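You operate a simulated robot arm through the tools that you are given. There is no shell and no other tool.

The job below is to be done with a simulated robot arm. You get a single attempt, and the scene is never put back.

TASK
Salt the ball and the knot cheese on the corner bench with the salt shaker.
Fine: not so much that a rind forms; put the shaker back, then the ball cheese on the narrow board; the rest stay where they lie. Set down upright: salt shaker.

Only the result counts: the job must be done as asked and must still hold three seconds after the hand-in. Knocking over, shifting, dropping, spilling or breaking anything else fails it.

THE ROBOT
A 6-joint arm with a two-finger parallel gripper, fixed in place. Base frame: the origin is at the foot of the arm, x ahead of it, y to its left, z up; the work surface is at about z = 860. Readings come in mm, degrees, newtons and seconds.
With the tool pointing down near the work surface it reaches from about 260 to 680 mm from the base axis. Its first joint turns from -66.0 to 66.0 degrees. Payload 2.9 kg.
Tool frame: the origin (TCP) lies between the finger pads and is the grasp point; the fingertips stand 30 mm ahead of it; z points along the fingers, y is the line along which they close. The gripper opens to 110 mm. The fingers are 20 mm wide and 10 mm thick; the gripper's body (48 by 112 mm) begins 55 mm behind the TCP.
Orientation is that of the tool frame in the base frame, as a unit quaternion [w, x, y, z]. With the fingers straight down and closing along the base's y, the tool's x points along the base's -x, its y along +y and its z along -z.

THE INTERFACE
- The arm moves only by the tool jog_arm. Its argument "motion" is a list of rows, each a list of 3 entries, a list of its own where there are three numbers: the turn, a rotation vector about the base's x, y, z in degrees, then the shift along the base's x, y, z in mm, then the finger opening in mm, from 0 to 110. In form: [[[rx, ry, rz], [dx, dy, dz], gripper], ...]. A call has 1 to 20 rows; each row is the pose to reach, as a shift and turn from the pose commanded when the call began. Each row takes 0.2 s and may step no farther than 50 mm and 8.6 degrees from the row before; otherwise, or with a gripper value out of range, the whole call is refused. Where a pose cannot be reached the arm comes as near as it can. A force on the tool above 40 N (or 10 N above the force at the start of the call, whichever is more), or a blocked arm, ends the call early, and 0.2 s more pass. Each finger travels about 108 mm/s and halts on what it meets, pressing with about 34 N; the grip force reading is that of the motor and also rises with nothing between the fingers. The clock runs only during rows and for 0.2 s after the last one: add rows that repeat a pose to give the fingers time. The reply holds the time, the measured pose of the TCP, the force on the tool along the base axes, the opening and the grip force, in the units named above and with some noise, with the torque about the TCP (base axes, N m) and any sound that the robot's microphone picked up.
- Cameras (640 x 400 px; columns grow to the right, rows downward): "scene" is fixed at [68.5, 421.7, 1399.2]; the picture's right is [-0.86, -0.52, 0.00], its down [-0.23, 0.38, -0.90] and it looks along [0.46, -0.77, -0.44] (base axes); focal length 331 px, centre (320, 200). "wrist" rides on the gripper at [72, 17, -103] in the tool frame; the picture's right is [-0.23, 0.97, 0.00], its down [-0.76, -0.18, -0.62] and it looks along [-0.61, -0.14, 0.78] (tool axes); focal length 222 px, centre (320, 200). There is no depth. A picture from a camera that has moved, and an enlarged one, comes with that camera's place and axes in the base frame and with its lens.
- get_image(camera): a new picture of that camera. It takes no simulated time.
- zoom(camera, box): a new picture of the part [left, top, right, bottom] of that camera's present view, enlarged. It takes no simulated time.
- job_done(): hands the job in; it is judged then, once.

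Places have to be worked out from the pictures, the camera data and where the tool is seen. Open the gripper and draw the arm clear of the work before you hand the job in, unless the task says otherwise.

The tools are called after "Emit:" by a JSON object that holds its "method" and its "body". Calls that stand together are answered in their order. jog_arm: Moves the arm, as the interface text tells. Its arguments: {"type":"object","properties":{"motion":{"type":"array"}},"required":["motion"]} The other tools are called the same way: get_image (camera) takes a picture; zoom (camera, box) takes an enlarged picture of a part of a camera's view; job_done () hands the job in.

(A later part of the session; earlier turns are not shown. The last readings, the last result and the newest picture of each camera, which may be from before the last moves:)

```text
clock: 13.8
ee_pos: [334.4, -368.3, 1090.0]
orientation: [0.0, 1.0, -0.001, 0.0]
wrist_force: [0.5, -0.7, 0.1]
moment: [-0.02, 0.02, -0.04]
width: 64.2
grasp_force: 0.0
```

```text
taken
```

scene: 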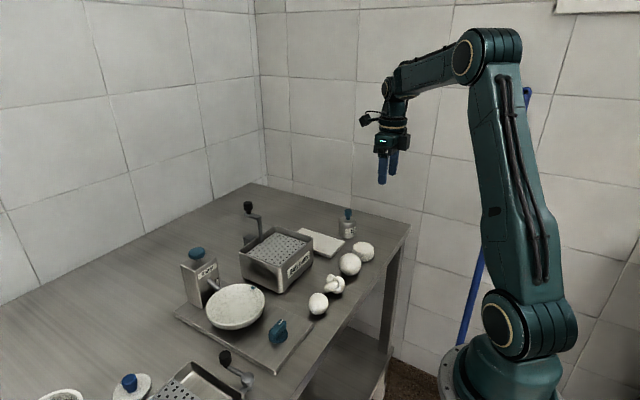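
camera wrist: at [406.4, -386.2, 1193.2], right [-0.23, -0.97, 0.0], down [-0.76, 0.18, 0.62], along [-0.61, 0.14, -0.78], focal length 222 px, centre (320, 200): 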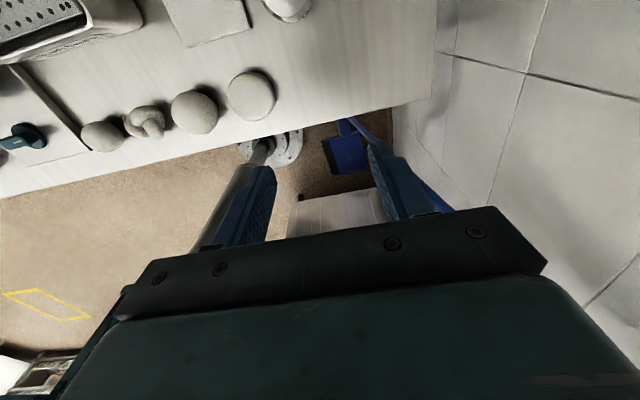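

The hand is at yaw 180° as intended. I'm tilting it forward to 25° below horizontal and lowering to a hover short of the shaker, camera on top.

Emit:
{"method": "jog_arm", "body": {"motion": [[[0, -8.125, 0], [3, 0, -14], 64], [[0, -16.25, 0], [6, 1, -28], 64], [[0, -24.375, 0], [9, 2, -42], 64], [[0, -32.5, 0], [12, 3, -58], 64], [[0, -40.625, 0], [15, 4, -74], 64], [[0, -48.75, 0], [18, 4, -90], 64], [[0, -56.875, 0], [20, 5, -106], 64], [[0, -65, 0], [22, 5, -120], 64]]}}

Emit:
{"method": "get_image", "body": {"camera": "wrist"}}

Emit:
{"method": "get_image", "body": {"camera": "scene"}}

```text
clock: 15.6
ee_pos: [407.3, -337.9, 973.1]
orientation: [0.001, 0.843, -0.001, 0.538]
wrist_force: [0.2, 0.4, -0.1]
moment: [0.04, 0.0, -0.01]
width: 64.0
grasp_force: 0.0
out of reach, approached as far as the arm can: row 5, 6, 7, 8
```

```text
taken
camera wrist: at [342.7, -355.0, 1081.4], right [-0.1, -0.97, -0.21], down [-0.89, 0.18, -0.43], along [0.45, 0.14, -0.88], focal length 222 px, centre (320, 200)
```

wrist: 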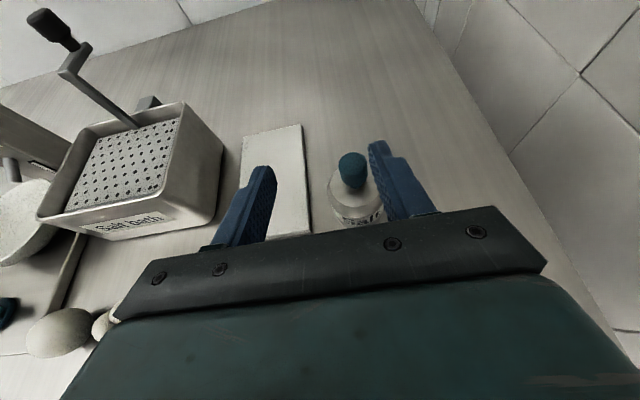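

```text
taken
```

scene: 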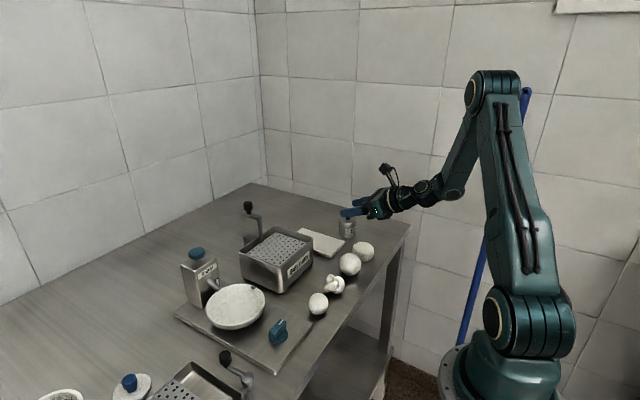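

The arm got the 25° attitude but stopped at (407, -338, 973), probably at the base-joint limit; the shaker itself is still reachable by descending onto it. I'm zooming in to pin down the shaker's position.

Emit:
{"method": "zoom", "body": {"camera": "wrist", "box": [310, 140, 410, 240]}}

Emit:
{"method": "zoom", "body": {"camera": "scene", "box": [320, 180, 400, 260]}}

```text
4.00 times, centred on (360, 190) of wrist
camera zoom: at [342.7, -355.0, 1081.4], right [-0.1, -0.97, -0.21], down [-0.89, 0.18, -0.43], along [0.45, 0.14, -0.88], focal length 888 px, centre (160, 240)
```

zoom: 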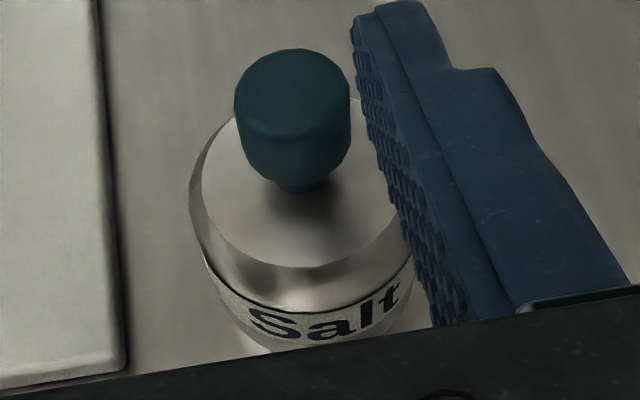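

```text
5.00 times, centred on (360, 220) of scene
camera zoom: at [68.5, 421.7, 1399.2], right [-0.86, -0.52, 0.0], down [-0.23, 0.38, -0.9], along [0.46, -0.77, -0.44], focal length 1653 px, centre (120, 100)
```

zoom: 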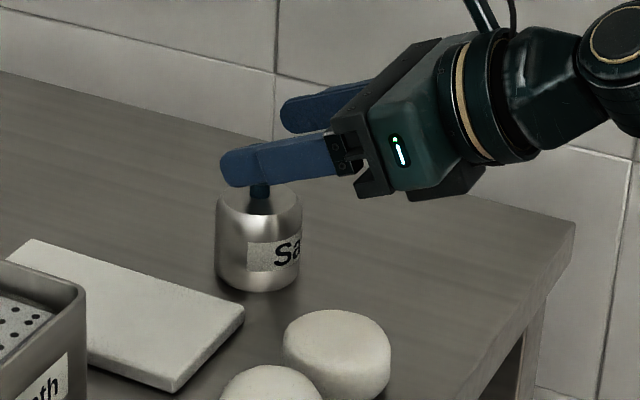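

The cap top works out to about (441.5, -360.5, 939), body roughly 48–50 mm wide. I'm moving above it at the same height, then checking the alignment before descending.

Emit:
{"method": "jog_arm", "body": {"motion": [[[0, 0, 0], [17, -11, 0], 66], [[0, 0, 0], [34.2, -22.6, 0], 66]]}}

Emit:
{"method": "zoom", "body": {"camera": "wrist", "box": [220, 120, 420, 240]}}

Emit:
{"method": "zoom", "body": {"camera": "scene", "box": [320, 180, 400, 260]}}

```text
clock: 16.2
ee_pos: [440.0, -359.6, 971.3]
orientation: [-0.002, 0.843, 0.001, 0.538]
wrist_force: [-0.9, -0.8, 0.2]
moment: [-0.02, -0.01, -0.01]
width: 66.0
grasp_force: 0.0
```

```text
3.20 times, centred on (320, 180) of wrist
camera zoom: at [377.4, -376.4, 1080.7], right [-0.1, -0.97, -0.21], down [-0.89, 0.18, -0.43], along [0.45, 0.14, -0.88], focal length 711 px, centre (320, 264)
```

zoom: 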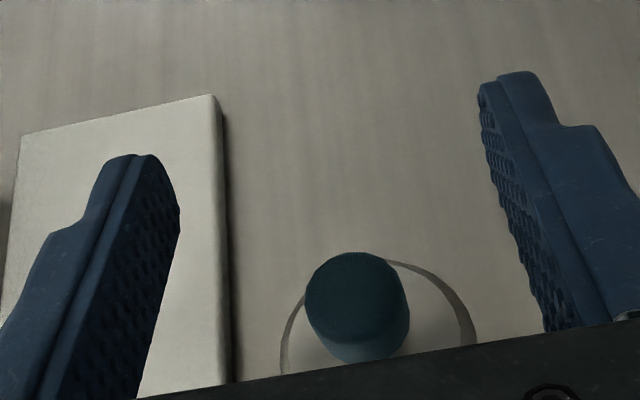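

```text
5.00 times, centred on (360, 220) of scene
camera zoom: at [68.5, 421.7, 1399.2], right [-0.86, -0.52, 0.0], down [-0.23, 0.38, -0.9], along [0.46, -0.77, -0.44], focal length 1653 px, centre (120, 100)
```

zoom: 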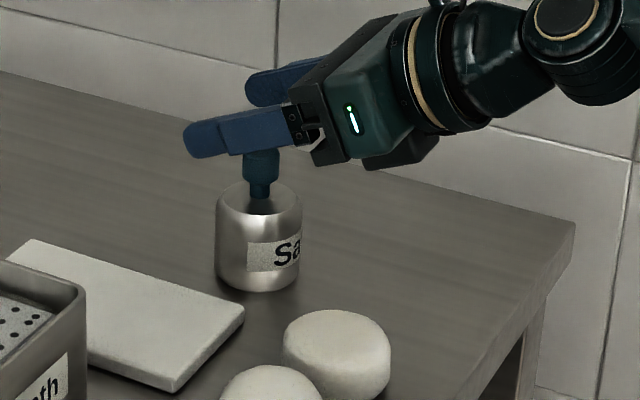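

Alignment agrees within about 1 mm, with the cap at (442, -360.3) and the TCP at (440, -359.6). I'm descending straight down around the body to z≈889 with the fingers still open.

Emit:
{"method": "jog_arm", "body": {"motion": [[[0, 0, 0], [1, -0.5, -25], 66], [[0, 0, 0], [2, -0.7, -50], 66], [[0, 0, 0], [2, -0.7, -68], 66], [[0, 0, 0], [2, -0.7, -82], 66]]}}

Emit:
{"method": "get_image", "body": {"camera": "wrist"}}

Emit:
{"method": "zoom", "body": {"camera": "scene", "box": [310, 170, 410, 280]}}

```text
clock: 17.2
ee_pos: [442.7, -360.8, 890.6]
orientation: [0.0, 0.844, 0.0, 0.537]
wrist_force: [0.0, -0.4, -0.7]
moment: [0.0, -0.01, -0.02]
width: 66.0
grasp_force: 0.1
```

```text
taken
camera wrist: at [379.0, -378.1, 999.3], right [-0.1, -0.97, -0.21], down [-0.89, 0.18, -0.43], along [0.45, 0.14, -0.88], focal length 222 px, centre (320, 200)
```

wrist: 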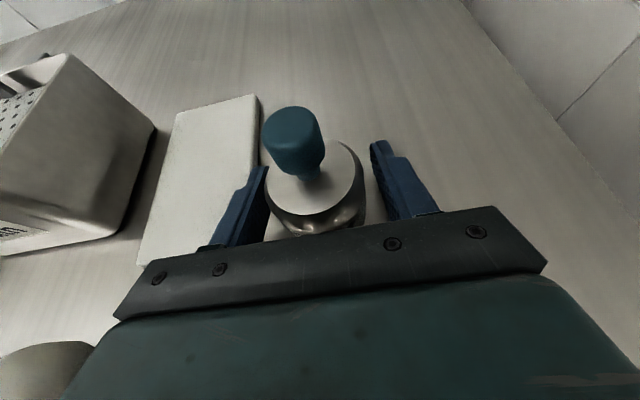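

```text
3.64 times, centred on (360, 225) of scene
camera zoom: at [68.5, 421.7, 1399.2], right [-0.86, -0.52, 0.0], down [-0.23, 0.38, -0.9], along [0.46, -0.77, -0.44], focal length 1202 px, centre (174, 109)
```

zoom: 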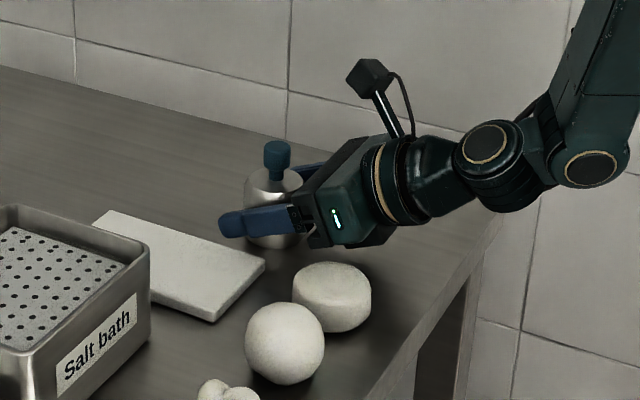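

The bottle sits centred between the fingers with no contact force. I'm closing the gripper on the body.

Emit:
{"method": "jog_arm", "body": {"motion": [[[0, 0, 0], [0, 0, 0], 58], [[0, 0, 0], [0, 0, 0], 50], [[0, 0, 0], [0, 0, 0], 40], [[0, 0, 0], [0, 0, 0], 40]]}}

Emit:
{"method": "get_image", "body": {"camera": "wrist"}}

```text
clock: 18.2
ee_pos: [442.7, -360.5, 889.2]
orientation: [0.001, 0.843, -0.001, 0.537]
wrist_force: [1.2, -0.4, 0.3]
moment: [0.01, -0.04, -0.02]
width: 51.0
grasp_force: 33.8
```

```text
taken
camera wrist: at [379.0, -378.1, 999.2], right [-0.1, -0.97, -0.21], down [-0.89, 0.18, -0.43], along [0.45, 0.14, -0.88], focal length 222 px, centre (320, 200)
```

wrist: 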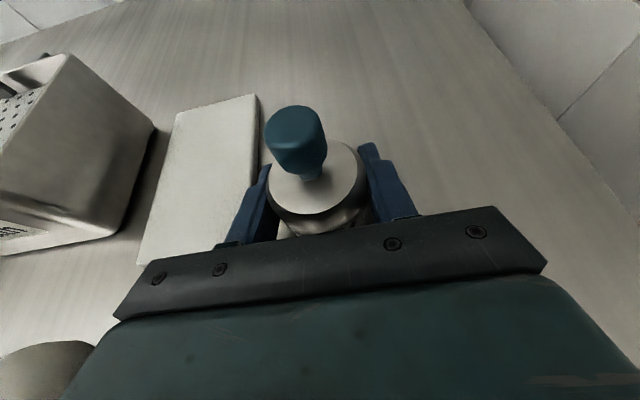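

The grip holds at 51 mm with 33.8 N. I note the release pose as TCP (442.7, -360.5, 889.2) at this attitude, then lift straight up.

Emit:
{"method": "jog_arm", "body": {"motion": [[[0, 0, 0], [0, 0, 8], 40], [[0, 0, 0], [0, 0, 25], 40], [[0, 0, 0], [0, 0, 50], 40], [[0, 0, 0], [0, 0, 80], 40], [[0, 0, 0], [0, 0, 115], 40], [[0, 0, 0], [0, 0, 150], 40]]}}

Emit:
{"method": "get_image", "body": {"camera": "wrist"}}

Emit:
{"method": "get_image", "body": {"camera": "scene"}}

```text
clock: 19.6
ee_pos: [441.9, -360.2, 1040.6]
orientation: [0.0, 0.844, 0.0, 0.537]
wrist_force: [-0.1, 1.2, -1.8]
moment: [-0.04, 0.01, -0.04]
width: 50.8
grasp_force: 33.7
```

```text
taken
camera wrist: at [378.8, -377.0, 1150.9], right [-0.1, -0.97, -0.21], down [-0.89, 0.18, -0.43], along [0.45, 0.14, -0.88], focal length 222 px, centre (320, 200)
```

wrist: 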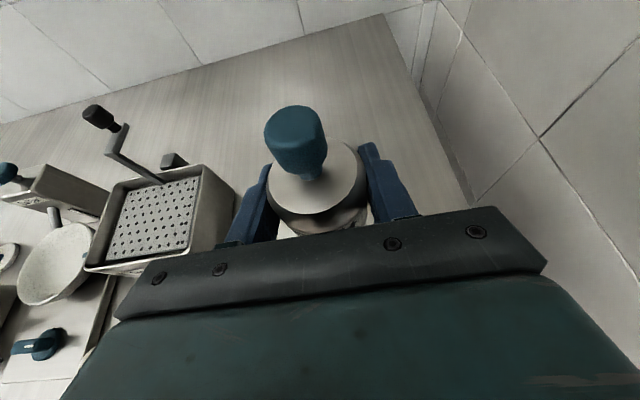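

```text
taken
```

scene: 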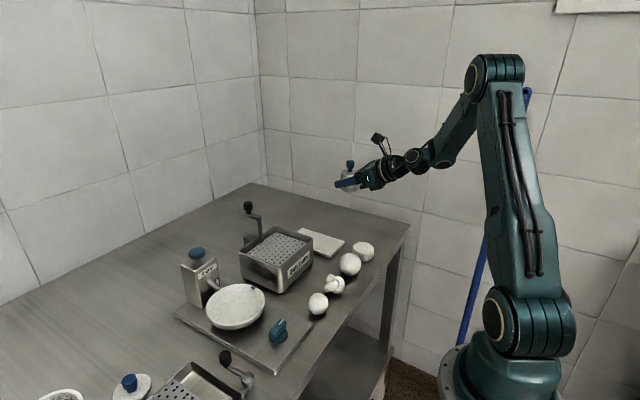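

The shaker lifts cleanly at about 0.18 kg. I'm carrying it upright toward the middle first, which keeps the base joint away from its limit, and then I'll yaw the tool to point toward +y.

Emit:
{"method": "jog_arm", "body": {"motion": [[[0, 0, 0], [0, 35, 5], 40], [[0, 0, 0], [0, 70, 10], 40], [[0, 0, 0], [0, 110, 15], 40], [[0, 0, 8.2], [0, 112, 18], 40], [[0, 0, 16.4], [0, 114, 20], 40], [[0, 0, 24.6], [0, 116, 20], 40], [[0, 0, 32.8], [-5, 118, 20], 40], [[0, 0, 41], [-15, 122, 20], 40], [[0, 0, 49.2], [-28, 128, 20], 40], [[0, 0, 57.4], [-42, 136, 20], 40], [[0, 0, 65], [-58, 144, 20], 40], [[0, 0, 70], [-75, 152, 20], 40]]}}

Emit:
{"method": "get_image", "body": {"camera": "scene"}}

Emit:
{"method": "get_image", "body": {"camera": "wrist"}}

```text
clock: 22.2
ee_pos: [355.9, -162.6, 1015.5]
orientation: [-0.302, 0.694, 0.484, 0.438]
wrist_force: [0.5, -0.3, -1.3]
moment: [0.0, -0.01, -0.03]
width: 50.7
grasp_force: 34.0
out of reach, approached as far as the arm can: row 10, 11, 12
```

```text
taken
```

scene: 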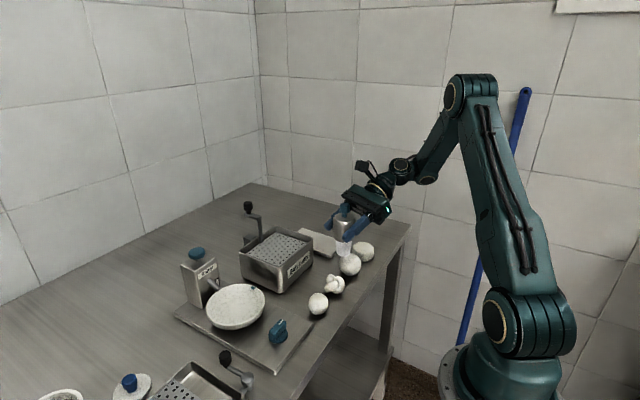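

```text
taken
camera wrist: at [349.5, -226.1, 1125.8], right [0.88, -0.43, -0.2], down [-0.48, -0.77, -0.42], along [0.03, 0.46, -0.89], focal length 222 px, centre (320, 200)
```

wrist: 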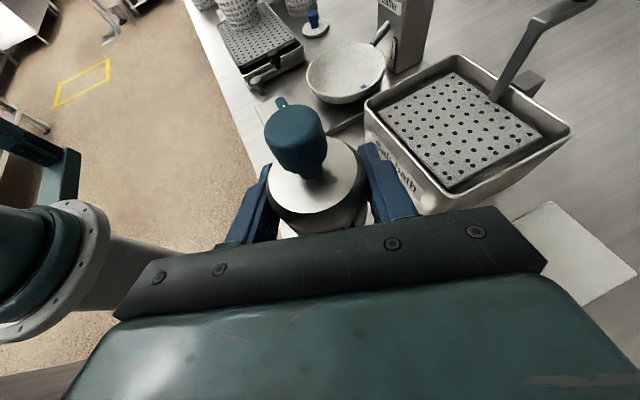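

The pointing-to-+y attitude runs into a wrist limit, so approaching from the other side will suit better. I'm backing off to (450, -230) and swinging the tool round to point about -60° (toward +x/-y), keeping the shaker upright.

Emit:
{"method": "jog_arm", "body": {"motion": [[[0, 0, -8.125], [23, -17, 10], 40], [[0, 0, -16.25], [47, -34, 20], 40], [[0, 0, -24.375], [71, -51, 32], 40], [[0, 0, -32.5], [94, -67, 42], 40], [[0, 0, -40.625], [94, -67, 45], 40], [[0, 0, -48.75], [94, -67, 45], 40], [[0, 0, -56.875], [94, -67, 45], 40], [[0, 0, -65], [94, -67, 45], 40], [[0, 0, -73.125], [94, -67, 45], 40], [[0, 0, -81.25], [94, -67, 45], 40], [[0, 0, -89.375], [94, -67, 45], 40], [[0, 0, -97.5], [94, -67, 45], 40], [[0, 0, -105.625], [94, -67, 45], 40], [[0, 0, -113.75], [94, -67, 45], 40], [[0, 0, -121.875], [94, -67, 45], 40], [[0, 0, -129.5], [94, -67, 45], 40]]}}

Emit:
{"method": "get_image", "body": {"camera": "scene"}}

Emit:
{"method": "get_image", "body": {"camera": "wrist"}}

```text
clock: 25.6
ee_pos: [260.7, -369.6, 1021.0]
orientation: [0.237, 0.749, -0.379, 0.49]
wrist_force: [1.0, -0.2, -1.5]
moment: [-0.07, 0.02, 0.02]
width: 50.9
grasp_force: 34.2
out of reach, approached as far as the arm can: row 12, 13, 14, 15, 16
```

```text
taken
```

scene: 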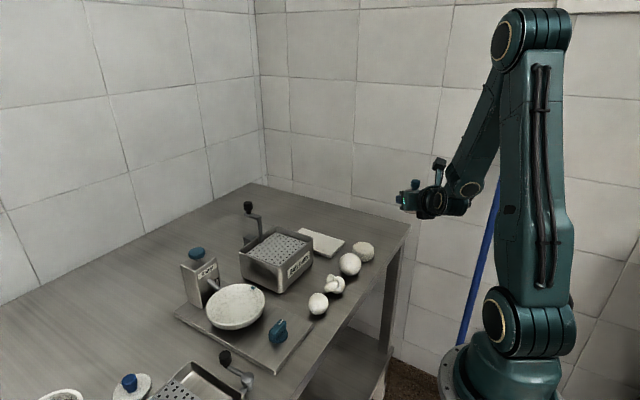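

```text
taken
camera wrist: at [205.8, -329.5, 1128.1], right [-0.83, -0.51, -0.22], down [-0.38, 0.81, -0.44], along [0.41, -0.28, -0.87], focal length 222 px, centre (320, 200)
```

wrist: 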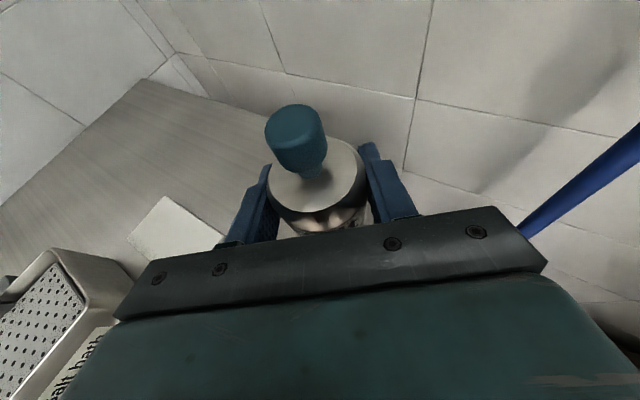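

The wrist roll hit its limit partway, so the arm drifted to (261, -370, 1021). The shaker is still held upright. I'm going back to the neutral heading over (440, -250), and from there I'll roll first.

Emit:
{"method": "jog_arm", "body": {"motion": [[[-0.06, 0.18, 7.57], [25.7, 17.1, 5.6], 40], [[-0.13, 0.37, 15.14], [51.4, 34.2, 11.2], 40], [[-0.19, 0.55, 22.71], [77.1, 51.3, 16.8], 40], [[-0.25, 0.73, 30.28], [102.8, 68.4, 22.4], 40], [[-0.31, 0.91, 37.86], [128.5, 85.5, 28], 40], [[-0.38, 1.1, 45.43], [154.2, 102.6, 33.6], 40], [[-0.44, 1.28, 53.0], [180, 119.6, 39], 40]]}}

Emit:
{"method": "get_image", "body": {"camera": "scene"}}

```text
clock: 27.2
ee_pos: [442.8, -252.7, 1058.6]
orientation: [0.0, 0.843, 0.002, 0.537]
wrist_force: [-0.1, 0.2, -1.6]
moment: [0.01, 0.02, 0.01]
width: 50.9
grasp_force: 33.6
```

```text
taken
```

scene: 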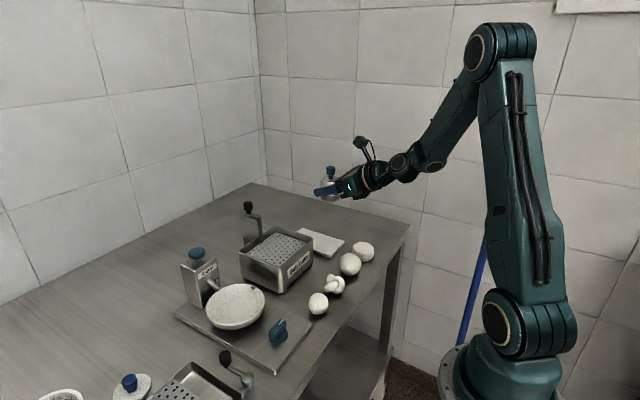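

Back at the neutral heading. I'm rolling the shaker about the tool axis to about 84° (still above horizontal), which also unwinds the wrist joint for the next swing.

Emit:
{"method": "jog_arm", "body": {"motion": [[[-7.175, 0, 3.35], [0, 0, 0], 40], [[-14.35, 0, 6.7], [0, 0, 0], 40], [[-21.525, 0, 10.05], [0, 0, 0], 40], [[-28.7, 0, 13.4], [0, 0, 0], 40], [[-35.875, 0, 16.75], [0, 0, 0], 40], [[-43.05, 0, 20.1], [0, 0, 0], 40], [[-50.225, 0, 23.45], [0, 0, 0], 40], [[-57.4, 0, 26.8], [0, 0, 0], 40], [[-64.575, 0, 30.15], [0, 0, 0], 40], [[-71.75, 0, 33.5], [0, 0, 0], 40], [[-78.925, 0, 36.85], [0, 0, 0], 40], [[-86.1, 0, 40.2], [0, 0, 0], 40]]}}

Emit:
{"method": "get_image", "body": {"camera": "scene"}}

Emit:
{"method": "zoom", "body": {"camera": "scene", "box": [280, 120, 440, 240]}}

```text
clock: 29.8
ee_pos: [442.3, -252.6, 1059.3]
orientation: [0.395, 0.569, 0.623, 0.362]
wrist_force: [0.3, 0.4, -1.8]
moment: [0.03, -0.03, -0.02]
width: 50.6
grasp_force: 33.8
```

```text
taken
```

scene: 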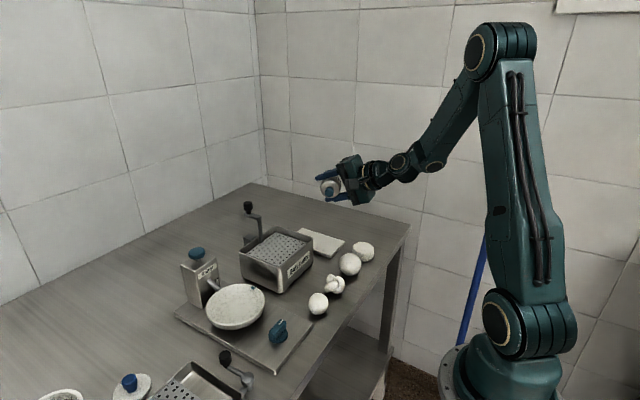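

```text
3.33 times, centred on (360, 180) of scene
camera zoom: at [68.6, 421.7, 1399.2], right [-0.86, -0.52, 0.0], down [-0.23, 0.38, -0.9], along [0.46, -0.77, -0.44], focal length 1102 px, centre (187, 267)
```

zoom: 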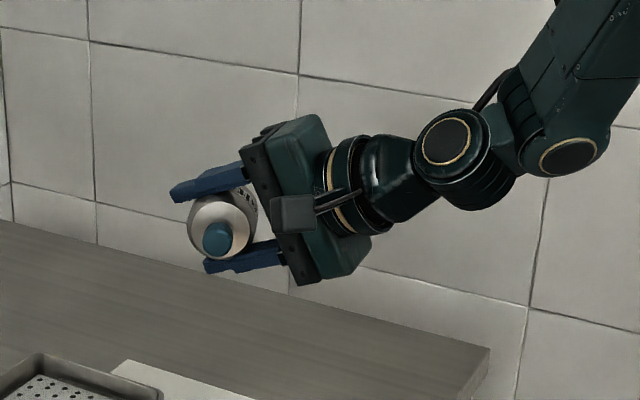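

The roll worked and the shaker is held firmly. I'm yawing to heading -70° and then bringing the shaker so its cap hangs above ball B at a safe height, the axis still near horizontal.

Emit:
{"method": "jog_arm", "body": {"motion": [[[0, 0, -7.8], [0, 0, 0], 40], [[0, 0, -15.6], [0, 0, 0], 40], [[0, 0, -23.4], [0, 0, 0], 40], [[0, 0, -31.2], [0, 0, 0], 40], [[0, 0, -39], [0, 0, 0], 40], [[0, 0, -46.8], [0, 0, 0], 40], [[0, 0, -54.6], [0, 0, 0], 40], [[0, 0, -62.4], [0, 0, 0], 40], [[0, 0, -70], [0, 0, 0], 40], [[0, 0, -70], [-30, 4, -15], 40], [[0, 0, -70], [-62, 8, -30], 40], [[0, 0, -70], [-95, 13, -45], 40], [[0, 0, -70], [-126, 17.5, -59], 40]]}}

Emit:
{"method": "get_image", "body": {"camera": "scene"}}

Emit:
{"method": "zoom", "body": {"camera": "scene", "box": [280, 180, 440, 300]}}

Emit:
{"method": "get_image", "body": {"camera": "wrist"}}

```text
clock: 32.6
ee_pos: [316.1, -234.1, 998.6]
orientation: [0.532, 0.824, 0.183, 0.071]
wrist_force: [0.3, -0.1, -1.3]
moment: [-0.01, -0.03, -0.03]
width: 50.6
grasp_force: 34.2
```

```text
taken
```

scene: 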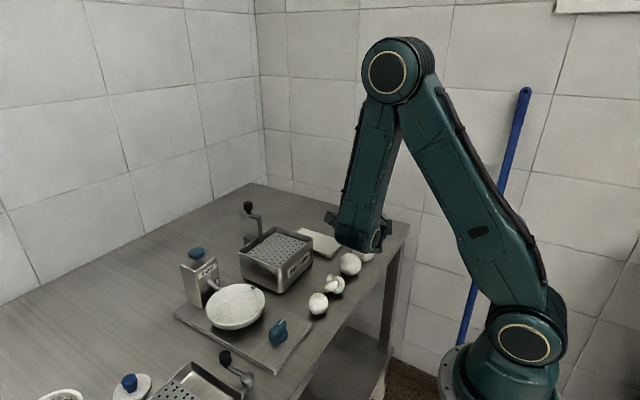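

```text
3.33 times, centred on (360, 240) of scene
camera zoom: at [68.5, 421.7, 1399.2], right [-0.86, -0.52, 0.0], down [-0.23, 0.38, -0.9], along [0.46, -0.77, -0.44], focal length 1102 px, centre (187, 67)
```

zoom: 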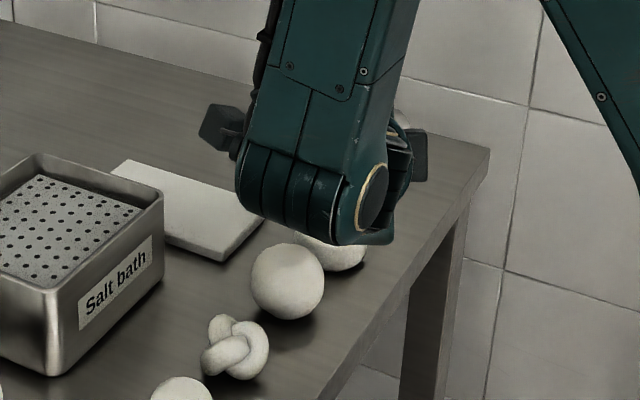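

```text
taken
camera wrist: at [354.8, -124.7, 1051.0], right [0.01, -0.44, 0.9], down [-0.94, 0.31, 0.16], along [-0.35, -0.84, -0.41], focal length 222 px, centre (320, 200)
```

wrist: 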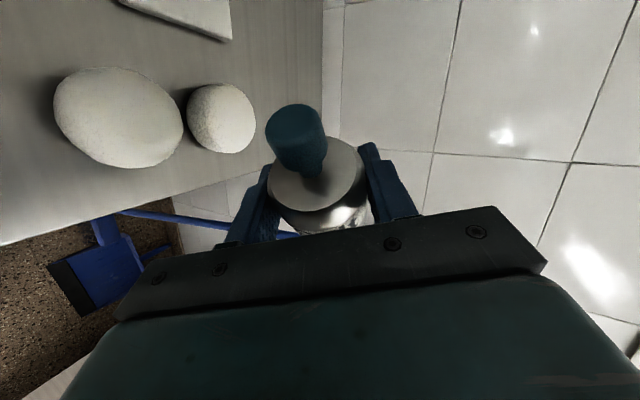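

The cap hangs over (352, -198.5), right above ball B about 90 mm up. I'm rolling further to about 115° tilt while keeping the cap over the ball, and watching for sound or salt.

Emit:
{"method": "jog_arm", "body": {"motion": [[[-2.635, 7.239, 3.592], [2.0, -2.4, -1.2], 40], [[-5.27, 14.477, 7.184], [4.9, -4.2, -2.4], 40], [[-7.905, 21.716, 10.776], [8.6, -5.6, -3.6], 40], [[-10.54, 28.954, 14.368], [13.1, -6.5, -4.8], 40], [[-13.175, 36.193, 17.961], [18.3, -6.9, -6], 40]]}}

Emit:
{"method": "get_image", "body": {"camera": "wrist"}}

Emit:
{"method": "zoom", "body": {"camera": "scene", "box": [300, 200, 400, 300]}}

```text
clock: 33.8
ee_pos: [335.1, -242.2, 994.9]
orientation: [0.52, 0.701, 0.47, -0.13]
wrist_force: [0.2, 0.1, -1.6]
moment: [-0.01, 0.01, -0.01]
width: 50.9
grasp_force: 34.3
```

```text
taken
camera wrist: at [353.7, -116.2, 999.0], right [0.65, -0.13, 0.75], down [-0.73, 0.13, 0.67], along [-0.19, -0.98, -0.01], focal length 222 px, centre (320, 200)
```

wrist: 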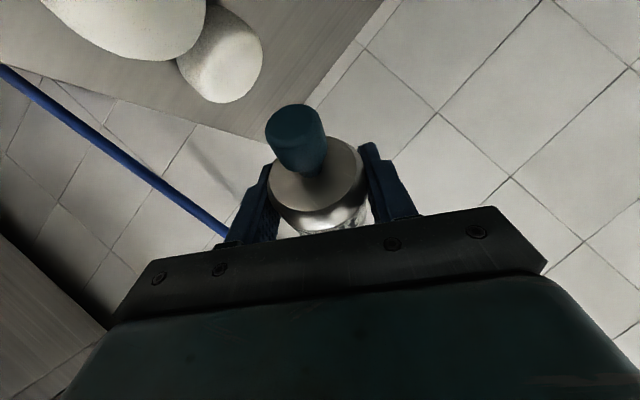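

```text
4.00 times, centred on (350, 250) of scene
camera zoom: at [68.5, 421.7, 1399.2], right [-0.86, -0.52, 0.0], down [-0.23, 0.38, -0.9], along [0.46, -0.77, -0.44], focal length 1322 px, centre (200, 0)
```

zoom: 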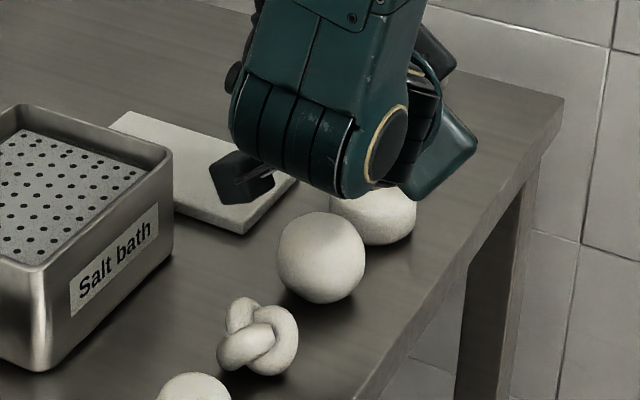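

No sound and no visible salt yet at about 115°. I'm continuing the roll to the end (about 130° tilt), with the cap held over the ball.

Emit:
{"method": "jog_arm", "body": {"motion": [[[-2.635, 7.239, 3.592], [5.7, 0.2, -1.2], 40], [[-5.27, 14.477, 7.184], [11.7, 0.9, -2.4], 40], [[-7.905, 21.716, 10.776], [18.0, 2.1, -3.6], 40], [[-10.54, 28.954, 14.368], [24.6, 3.8, -4.8], 40], [[-13.175, 36.193, 17.961], [31.0, 5.9, -6], 40]]}}

Emit:
{"method": "get_image", "body": {"camera": "wrist"}}

Emit:
{"method": "zoom", "body": {"camera": "scene", "box": [300, 200, 400, 300]}}

```text
clock: 35.0
ee_pos: [365.4, -237.0, 987.7]
orientation: [0.438, 0.484, 0.692, -0.31]
wrist_force: [0.5, 0.1, -1.0]
moment: [-0.03, 0.01, 0.02]
width: 51.0
grasp_force: 33.7
```

```text
taken
camera wrist: at [338.5, -114.0, 965.3], right [0.95, 0.24, 0.2], down [-0.24, 0.17, 0.95], along [0.2, -0.96, 0.22], focal length 222 px, centre (320, 200)
```

wrist: 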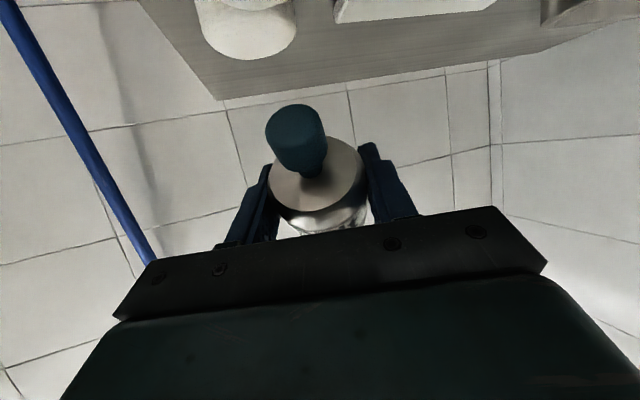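

```text
4.00 times, centred on (350, 250) of scene
camera zoom: at [68.6, 421.7, 1399.2], right [-0.86, -0.52, 0.0], down [-0.23, 0.38, -0.9], along [0.46, -0.77, -0.44], focal length 1322 px, centre (200, 0)
```

zoom: 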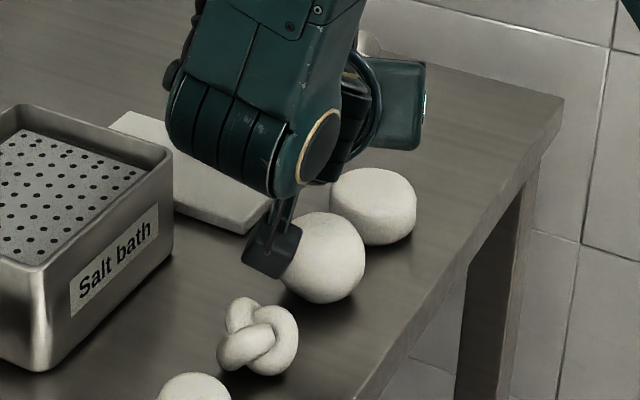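

No sound so far, and the cap computes to (352, -200, 955), about 39 mm above the ball's top. I'm zooming on the ball to see if any salt has landed before I shake.

Emit:
{"method": "zoom", "body": {"camera": "scene", "box": [335, 248, 395, 280]}}

Emit:
{"method": "zoom", "body": {"camera": "scene", "box": [320, 225, 370, 285]}}

```text
10.67 times, centred on (365, 264) of scene
camera zoom: at [68.6, 421.7, 1399.2], right [-0.86, -0.52, 0.0], down [-0.23, 0.38, -0.9], along [0.46, -0.77, -0.44], focal length 3526 px, centre (-160, -483)
```

zoom: 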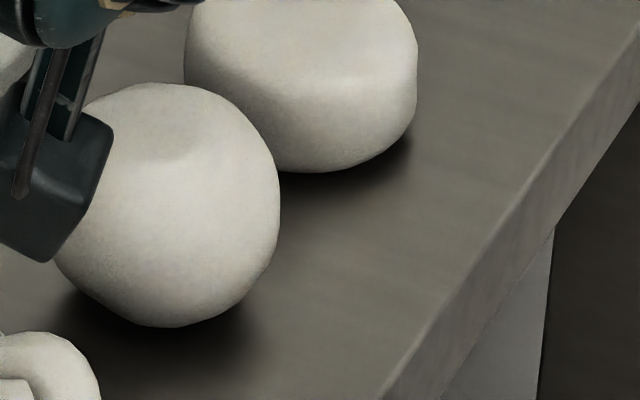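

```text
6.67 times, centred on (345, 255) of scene
camera zoom: at [68.6, 421.7, 1399.2], right [-0.86, -0.52, 0.0], down [-0.23, 0.38, -0.9], along [0.46, -0.77, -0.44], focal length 2204 px, centre (153, -167)
```

zoom: 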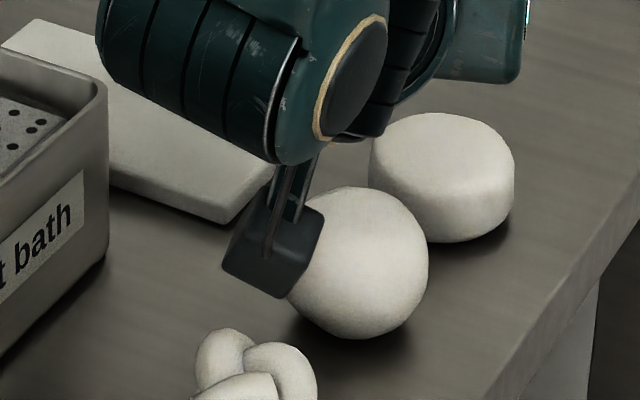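

No salt so far, so the shaker probably needs a shake. I'm giving one up-down stroke of 30 mm over the ball and checking the microphone and picture.

Emit:
{"method": "jog_arm", "body": {"motion": [[[0, 0, 0], [0, 0, 30], 40], [[0, 0, 0], [0, 0, 0], 40]]}}

Emit:
{"method": "zoom", "body": {"camera": "scene", "box": [320, 225, 370, 285]}}

```text
clock: 35.6
ee_pos: [366.1, -235.6, 988.5]
orientation: [0.438, 0.484, 0.692, -0.309]
wrist_force: [0.3, -0.3, -0.8]
moment: [-0.01, -0.02, -0.01]
width: 51.0
grasp_force: 34.1
```

```text
6.67 times, centred on (345, 255) of scene
camera zoom: at [68.5, 421.7, 1399.2], right [-0.86, -0.52, 0.0], down [-0.23, 0.38, -0.9], along [0.46, -0.77, -0.44], focal length 2204 px, centre (153, -167)
```

zoom: 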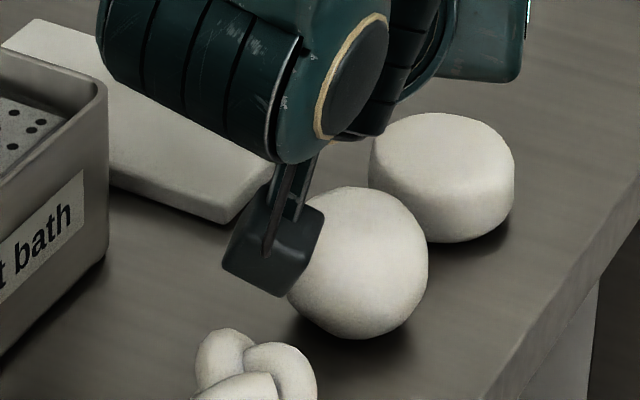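

One short stroke at 130° tilt gave nothing. I'm pitching the tool level so the shaker is more fully inverted (about 155°), raised 25 mm to keep the camera clear of the knot cheese.

Emit:
{"method": "jog_arm", "body": {"motion": [[[-7.83, -2.85, 0], [-1.8, 4.9, 14], 40], [[-15.66, -5.7, 0], [-3.8, 10.3, 27], 40], [[-23.5, -8.55, 0], [-6, 16.4, 38.4], 40]]}}

Emit:
{"method": "get_image", "body": {"camera": "scene"}}

Emit:
{"method": "zoom", "body": {"camera": "scene", "box": [300, 190, 400, 300]}}

```text
clock: 36.4
ee_pos: [367.4, -223.6, 1025.4]
orientation: [0.545, 0.428, 0.61, -0.384]
wrist_force: [0.9, 0.5, -0.9]
moment: [-0.01, -0.01, 0.04]
width: 50.7
grasp_force: 33.6
out of reach, approached as far as the arm can: row 3
```

```text
taken
```

scene: 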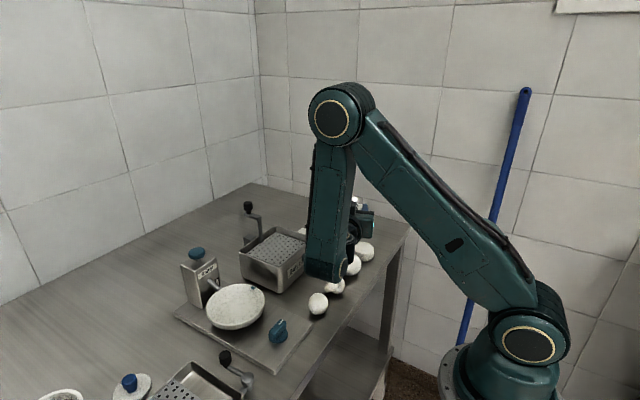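

```text
3.64 times, centred on (350, 245) of scene
camera zoom: at [68.5, 421.7, 1399.2], right [-0.86, -0.52, 0.0], down [-0.23, 0.38, -0.9], along [0.46, -0.77, -0.44], focal length 1202 px, centre (211, 36)
```

zoom: 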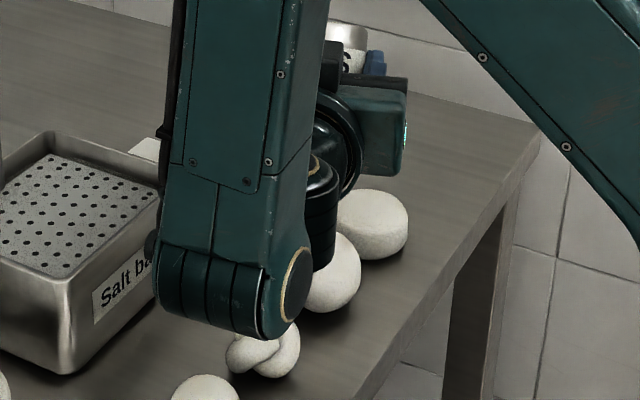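

The tilt is now about 149°, with the cap near (358, -199, 982). I'm correcting x by -6 mm and giving two brisk vertical strokes over the ball.

Emit:
{"method": "jog_arm", "body": {"motion": [[[0, 0, 0], [-6, 0, 0], 40], [[0, 0, 0], [-6, 0, 45], 40], [[0, 0, 0], [-6, 0, 0], 40]]}}

Emit:
{"method": "zoom", "body": {"camera": "scene", "box": [300, 220, 400, 300]}}

```text
clock: 37.2
ee_pos: [362.2, -222.7, 1024.9]
orientation: [0.542, 0.43, 0.613, -0.382]
wrist_force: [-0.3, -0.1, -1.0]
moment: [-0.03, -0.04, -0.03]
width: 51.1
grasp_force: 33.8
```

```text
5.00 times, centred on (350, 260) of scene
camera zoom: at [68.5, 421.7, 1399.2], right [-0.86, -0.52, 0.0], down [-0.23, 0.38, -0.9], along [0.46, -0.77, -0.44], focal length 1653 px, centre (170, -100)
```

zoom: 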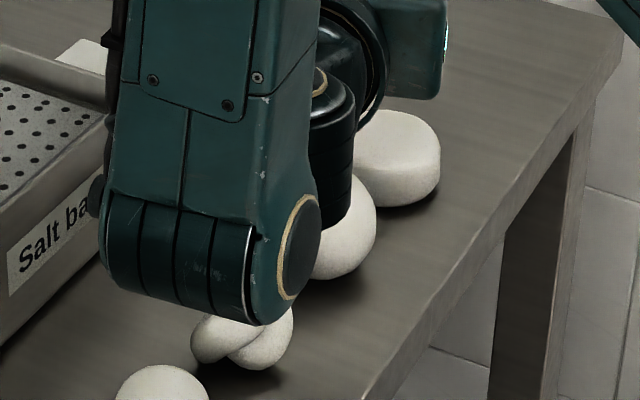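

Still no sound. I'm raising the arm 110 mm to see whether any salt is on the ball's top.

Emit:
{"method": "jog_arm", "body": {"motion": [[[0, 0, 0], [0, 0, 25], 40], [[0, 0, 0], [0, 0, 50], 40], [[0, 0, 0], [0, 0, 80], 40], [[0, 0, 0], [0, 0, 110], 40]]}}

Emit:
{"method": "get_image", "body": {"camera": "scene"}}

Emit:
{"method": "zoom", "body": {"camera": "scene", "box": [330, 245, 370, 285]}}

Emit:
{"method": "get_image", "body": {"camera": "wrist"}}

```text
clock: 38.2
ee_pos: [360.6, -223.7, 1133.7]
orientation: [0.544, 0.428, 0.611, -0.384]
wrist_force: [0.3, -1.2, -1.0]
moment: [0.0, 0.01, -0.01]
width: 51.1
grasp_force: 34.4
```

```text
taken
```

scene: 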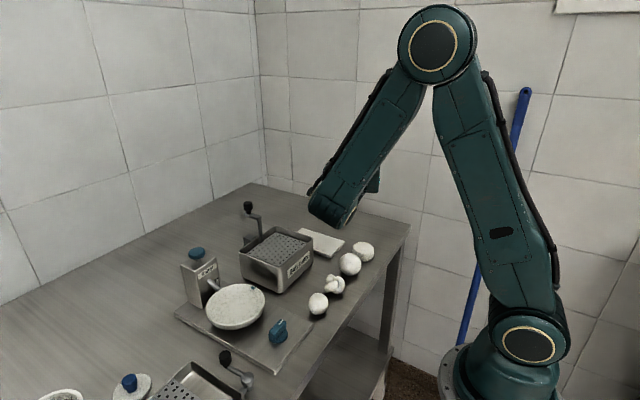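

```text
10.00 times, centred on (350, 265) of scene
camera zoom: at [68.5, 421.7, 1399.2], right [-0.86, -0.52, 0.0], down [-0.23, 0.38, -0.9], along [0.46, -0.77, -0.44], focal length 3306 px, centre (20, -450)
```

zoom: 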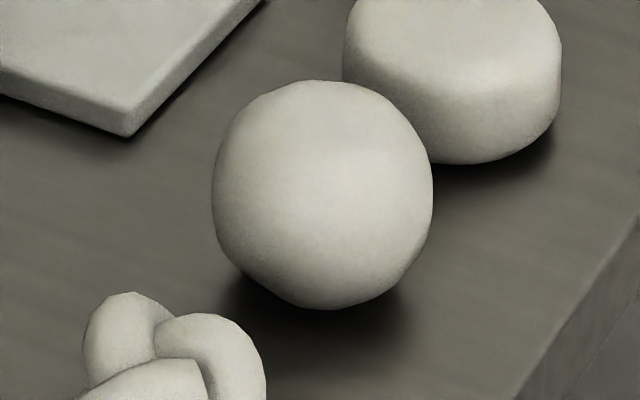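

```text
taken
camera wrist: at [339.4, -112.8, 1072.8], right [0.93, 0.31, 0.22], down [-0.35, 0.44, 0.83], along [0.15, -0.84, 0.51], focal length 222 px, centre (320, 200)
```

wrist: 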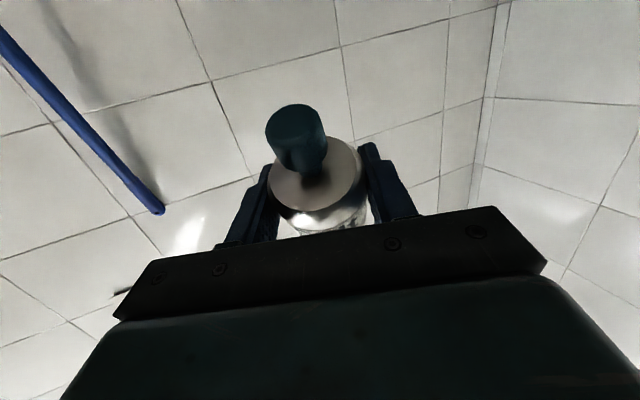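

The ball looks unchanged. I'm looking at the shaker's cap and body closely in the wrist view for holes or a valve.

Emit:
{"method": "zoom", "body": {"camera": "wrist", "box": [250, 90, 380, 240]}}

Emit:
{"method": "zoom", "body": {"camera": "wrist", "box": [262, 98, 332, 178]}}

```text
2.67 times, centred on (315, 165) of wrist
camera zoom: at [339.4, -112.8, 1072.8], right [0.93, 0.31, 0.22], down [-0.35, 0.44, 0.83], along [0.15, -0.84, 0.51], focal length 592 px, centre (333, 293)
```

zoom: 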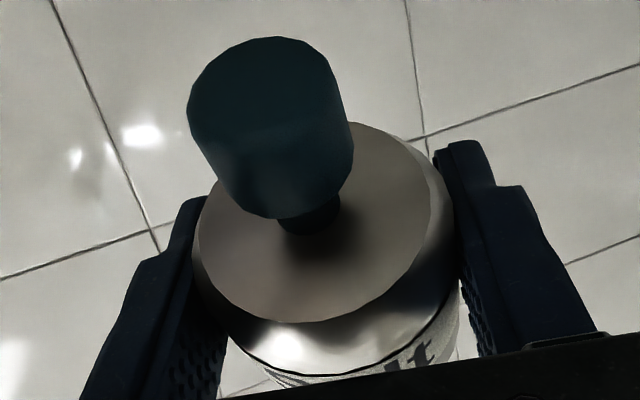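

```text
5.00 times, centred on (297, 138) of wrist
camera zoom: at [339.4, -112.8, 1072.8], right [0.93, 0.31, 0.22], down [-0.35, 0.44, 0.83], along [0.15, -0.84, 0.51], focal length 1111 px, centre (435, 510)
```

zoom: 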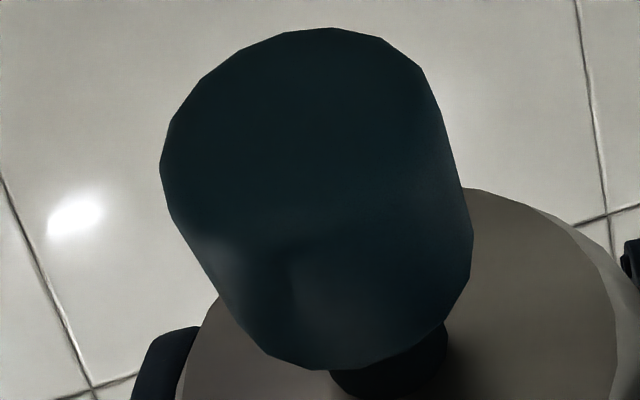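

The cap is a plain knob on a stem, without visible holes. I'm repeating the same tight zooms as at the start to compare the ball's surface.

Emit:
{"method": "zoom", "body": {"camera": "scene", "box": [335, 250, 365, 278]}}

Emit:
{"method": "zoom", "body": {"camera": "scene", "box": [330, 230, 380, 285]}}

```text
14.29 times, centred on (350, 264) of scene
camera zoom: at [68.5, 421.7, 1399.2], right [-0.86, -0.52, 0.0], down [-0.23, 0.38, -0.9], along [0.46, -0.77, -0.44], focal length 4722 px, centre (-109, -714)
```

zoom: 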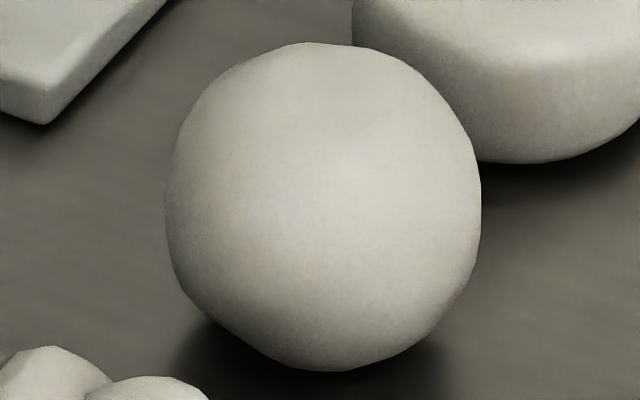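

```text
7.27 times, centred on (355, 258) of scene
camera zoom: at [68.5, 421.7, 1399.2], right [-0.86, -0.52, 0.0], down [-0.23, 0.38, -0.9], along [0.46, -0.77, -0.44], focal length 2404 px, centre (66, -218)
```

zoom: 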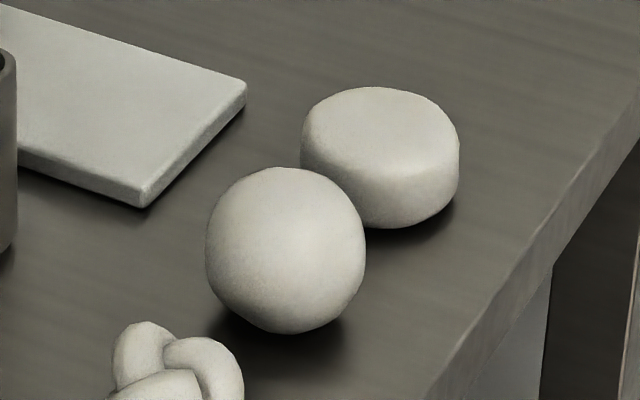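

No salt has come out yet. I'm going back down over the ball and trying a more vigorous shake of several fast 48 mm strokes.

Emit:
{"method": "jog_arm", "body": {"motion": [[[0, 0, 0], [0, 0, -40], 40], [[0, 0, 0], [0, 0, -80], 40], [[0, 0, 0], [0, 0, -108], 40], [[0, 0, 0], [0, 0, -60], 40], [[0, 0, 0], [0, 0, -108], 40], [[0, 0, 0], [0, 0, -60], 40], [[0, 0, 0], [0, 0, -108], 40], [[0, 0, 0], [0, 0, -60], 40], [[0, 0, 0], [0, 0, -20], 40], [[0, 0, 0], [0, 0, 0], 40]]}}

Emit:
{"method": "zoom", "body": {"camera": "scene", "box": [335, 250, 365, 278]}}

Emit:
{"method": "zoom", "body": {"camera": "scene", "box": [320, 220, 390, 290]}}

```text
clock: 40.4
ee_pos: [361.7, -224.9, 1134.5]
orientation: [0.545, 0.428, 0.611, -0.384]
wrist_force: [-0.3, 0.2, -1.2]
moment: [0.02, -0.02, 0.04]
width: 50.8
grasp_force: 33.9
```

```text
14.29 times, centred on (350, 264) of scene
camera zoom: at [68.5, 421.7, 1399.2], right [-0.86, -0.52, 0.0], down [-0.23, 0.38, -0.9], along [0.46, -0.77, -0.44], focal length 4722 px, centre (-109, -714)
```

zoom: 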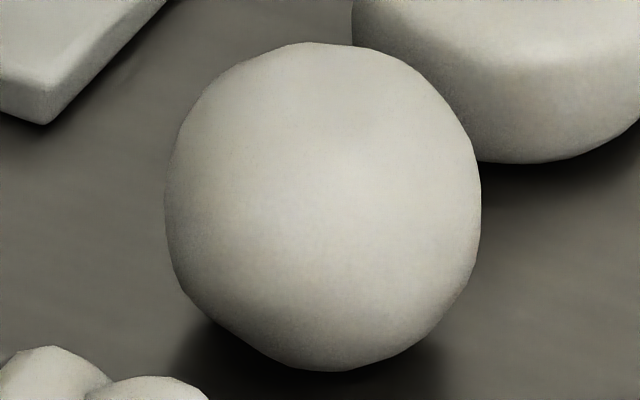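

```text
5.71 times, centred on (355, 255) of scene
camera zoom: at [68.5, 421.7, 1399.2], right [-0.86, -0.52, 0.0], down [-0.23, 0.38, -0.9], along [0.46, -0.77, -0.44], focal length 1889 px, centre (120, -114)
```

zoom: 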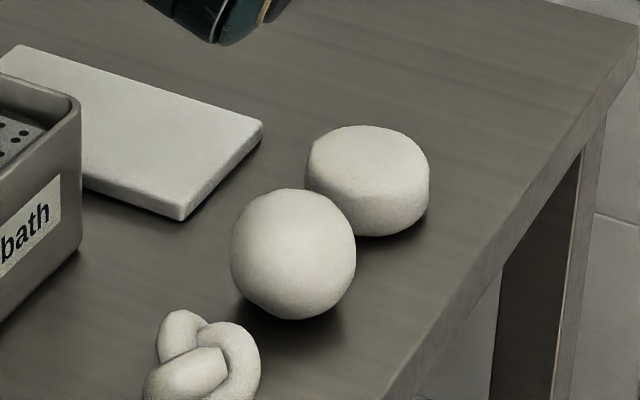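

Inverting and shaking yields nothing, so the outlet may be on the underside, with the knob as the handle. I'm swinging the shaker to heading +20° to present its base to the scene camera.

Emit:
{"method": "jog_arm", "body": {"motion": [[[0, 0, 8.2], [20, -7, 0], 40], [[0, 0, 16.4], [40, -14, 0], 40], [[0, 0, 24.6], [60, -21, 0], 40], [[0, 0, 32.8], [81, -28, 0], 40], [[0, 0, 41], [81, -28, 0], 40], [[0, 0, 49.2], [81, -28, 0], 40], [[0, 0, 57.4], [81, -28, 0], 40], [[0, 0, 65.6], [81, -28, 0], 40], [[0, 0, 73.8], [81, -28, 0], 40], [[0, 0, 82], [81, -28, 0], 40], [[0, 0, 90], [81, -28, 0], 40]]}}

Emit:
{"method": "get_image", "body": {"camera": "scene"}}

Emit:
{"method": "zoom", "body": {"camera": "scene", "box": [280, 100, 440, 220]}}

```text
clock: 42.8
ee_pos: [441.7, -253.6, 1134.4]
orientation: [0.656, -0.13, 0.735, 0.114]
wrist_force: [-0.2, 0.1, -1.2]
moment: [0.01, 0.0, 0.0]
width: 51.2
grasp_force: 34.0
```

```text
taken
```

scene: 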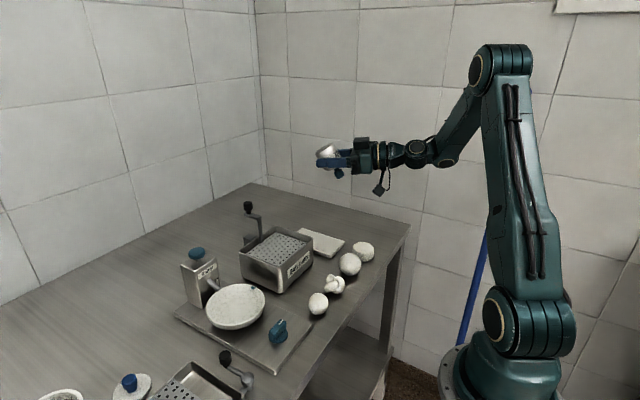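

```text
3.33 times, centred on (360, 160) of scene
camera zoom: at [68.5, 421.7, 1399.2], right [-0.86, -0.52, 0.0], down [-0.23, 0.38, -0.9], along [0.46, -0.77, -0.44], focal length 1102 px, centre (187, 333)
```

zoom: 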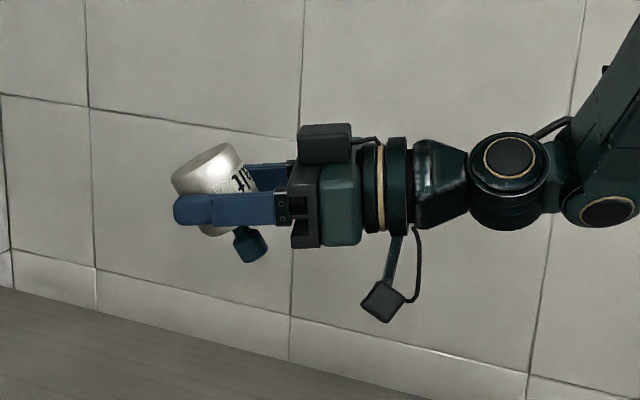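

The base is just coming into view. I'm rolling another 45° to turn it toward the scene camera.

Emit:
{"method": "jog_arm", "body": {"motion": [[[-7.0, -2.53, 0.85], [0, 0, 0], 40], [[-14.0, -5.07, 1.7], [0, 0, 0], 40], [[-21.05, -7.6, 2.55], [0, 0, 0], 40], [[-28.1, -10.13, 3.4], [0, 0, 0], 40], [[-35.1, -12.67, 4.25], [0, 0, 0], 40], [[-42.1, -15.2, 5.1], [0, 0, 0], 40]]}}

Emit:
{"method": "zoom", "body": {"camera": "scene", "box": [280, 100, 440, 220]}}

Emit:
{"method": "zoom", "body": {"camera": "scene", "box": [305, 130, 355, 180]}}

```text
clock: 44.2
ee_pos: [443.0, -252.5, 1133.8]
orientation: [0.65, -0.402, 0.628, -0.147]
wrist_force: [-0.4, -0.5, -1.5]
moment: [0.0, -0.01, 0.0]
width: 51.2
grasp_force: 34.4
```

```text
3.33 times, centred on (360, 160) of scene
camera zoom: at [68.6, 421.7, 1399.2], right [-0.86, -0.52, 0.0], down [-0.23, 0.38, -0.9], along [0.46, -0.77, -0.44], focal length 1102 px, centre (187, 333)
```

zoom: 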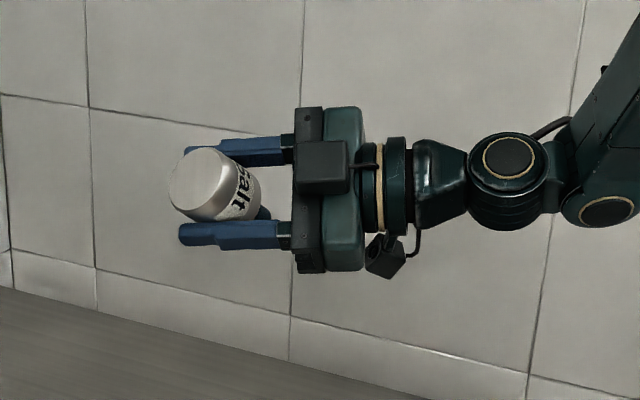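

```text
8.00 times, centred on (330, 155) of scene
camera zoom: at [68.6, 421.7, 1399.2], right [-0.86, -0.52, 0.0], down [-0.23, 0.38, -0.9], along [0.46, -0.77, -0.44], focal length 2644 px, centre (240, 560)
```

zoom: 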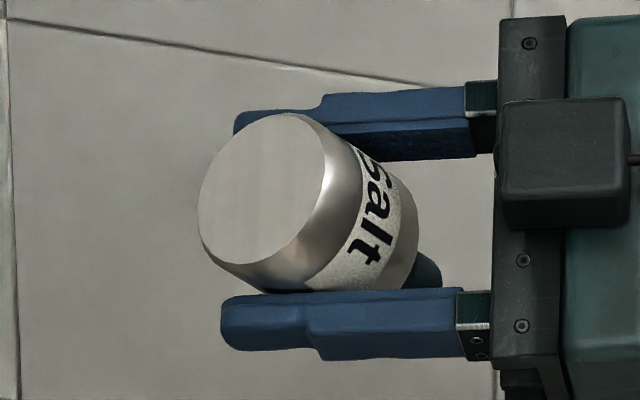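

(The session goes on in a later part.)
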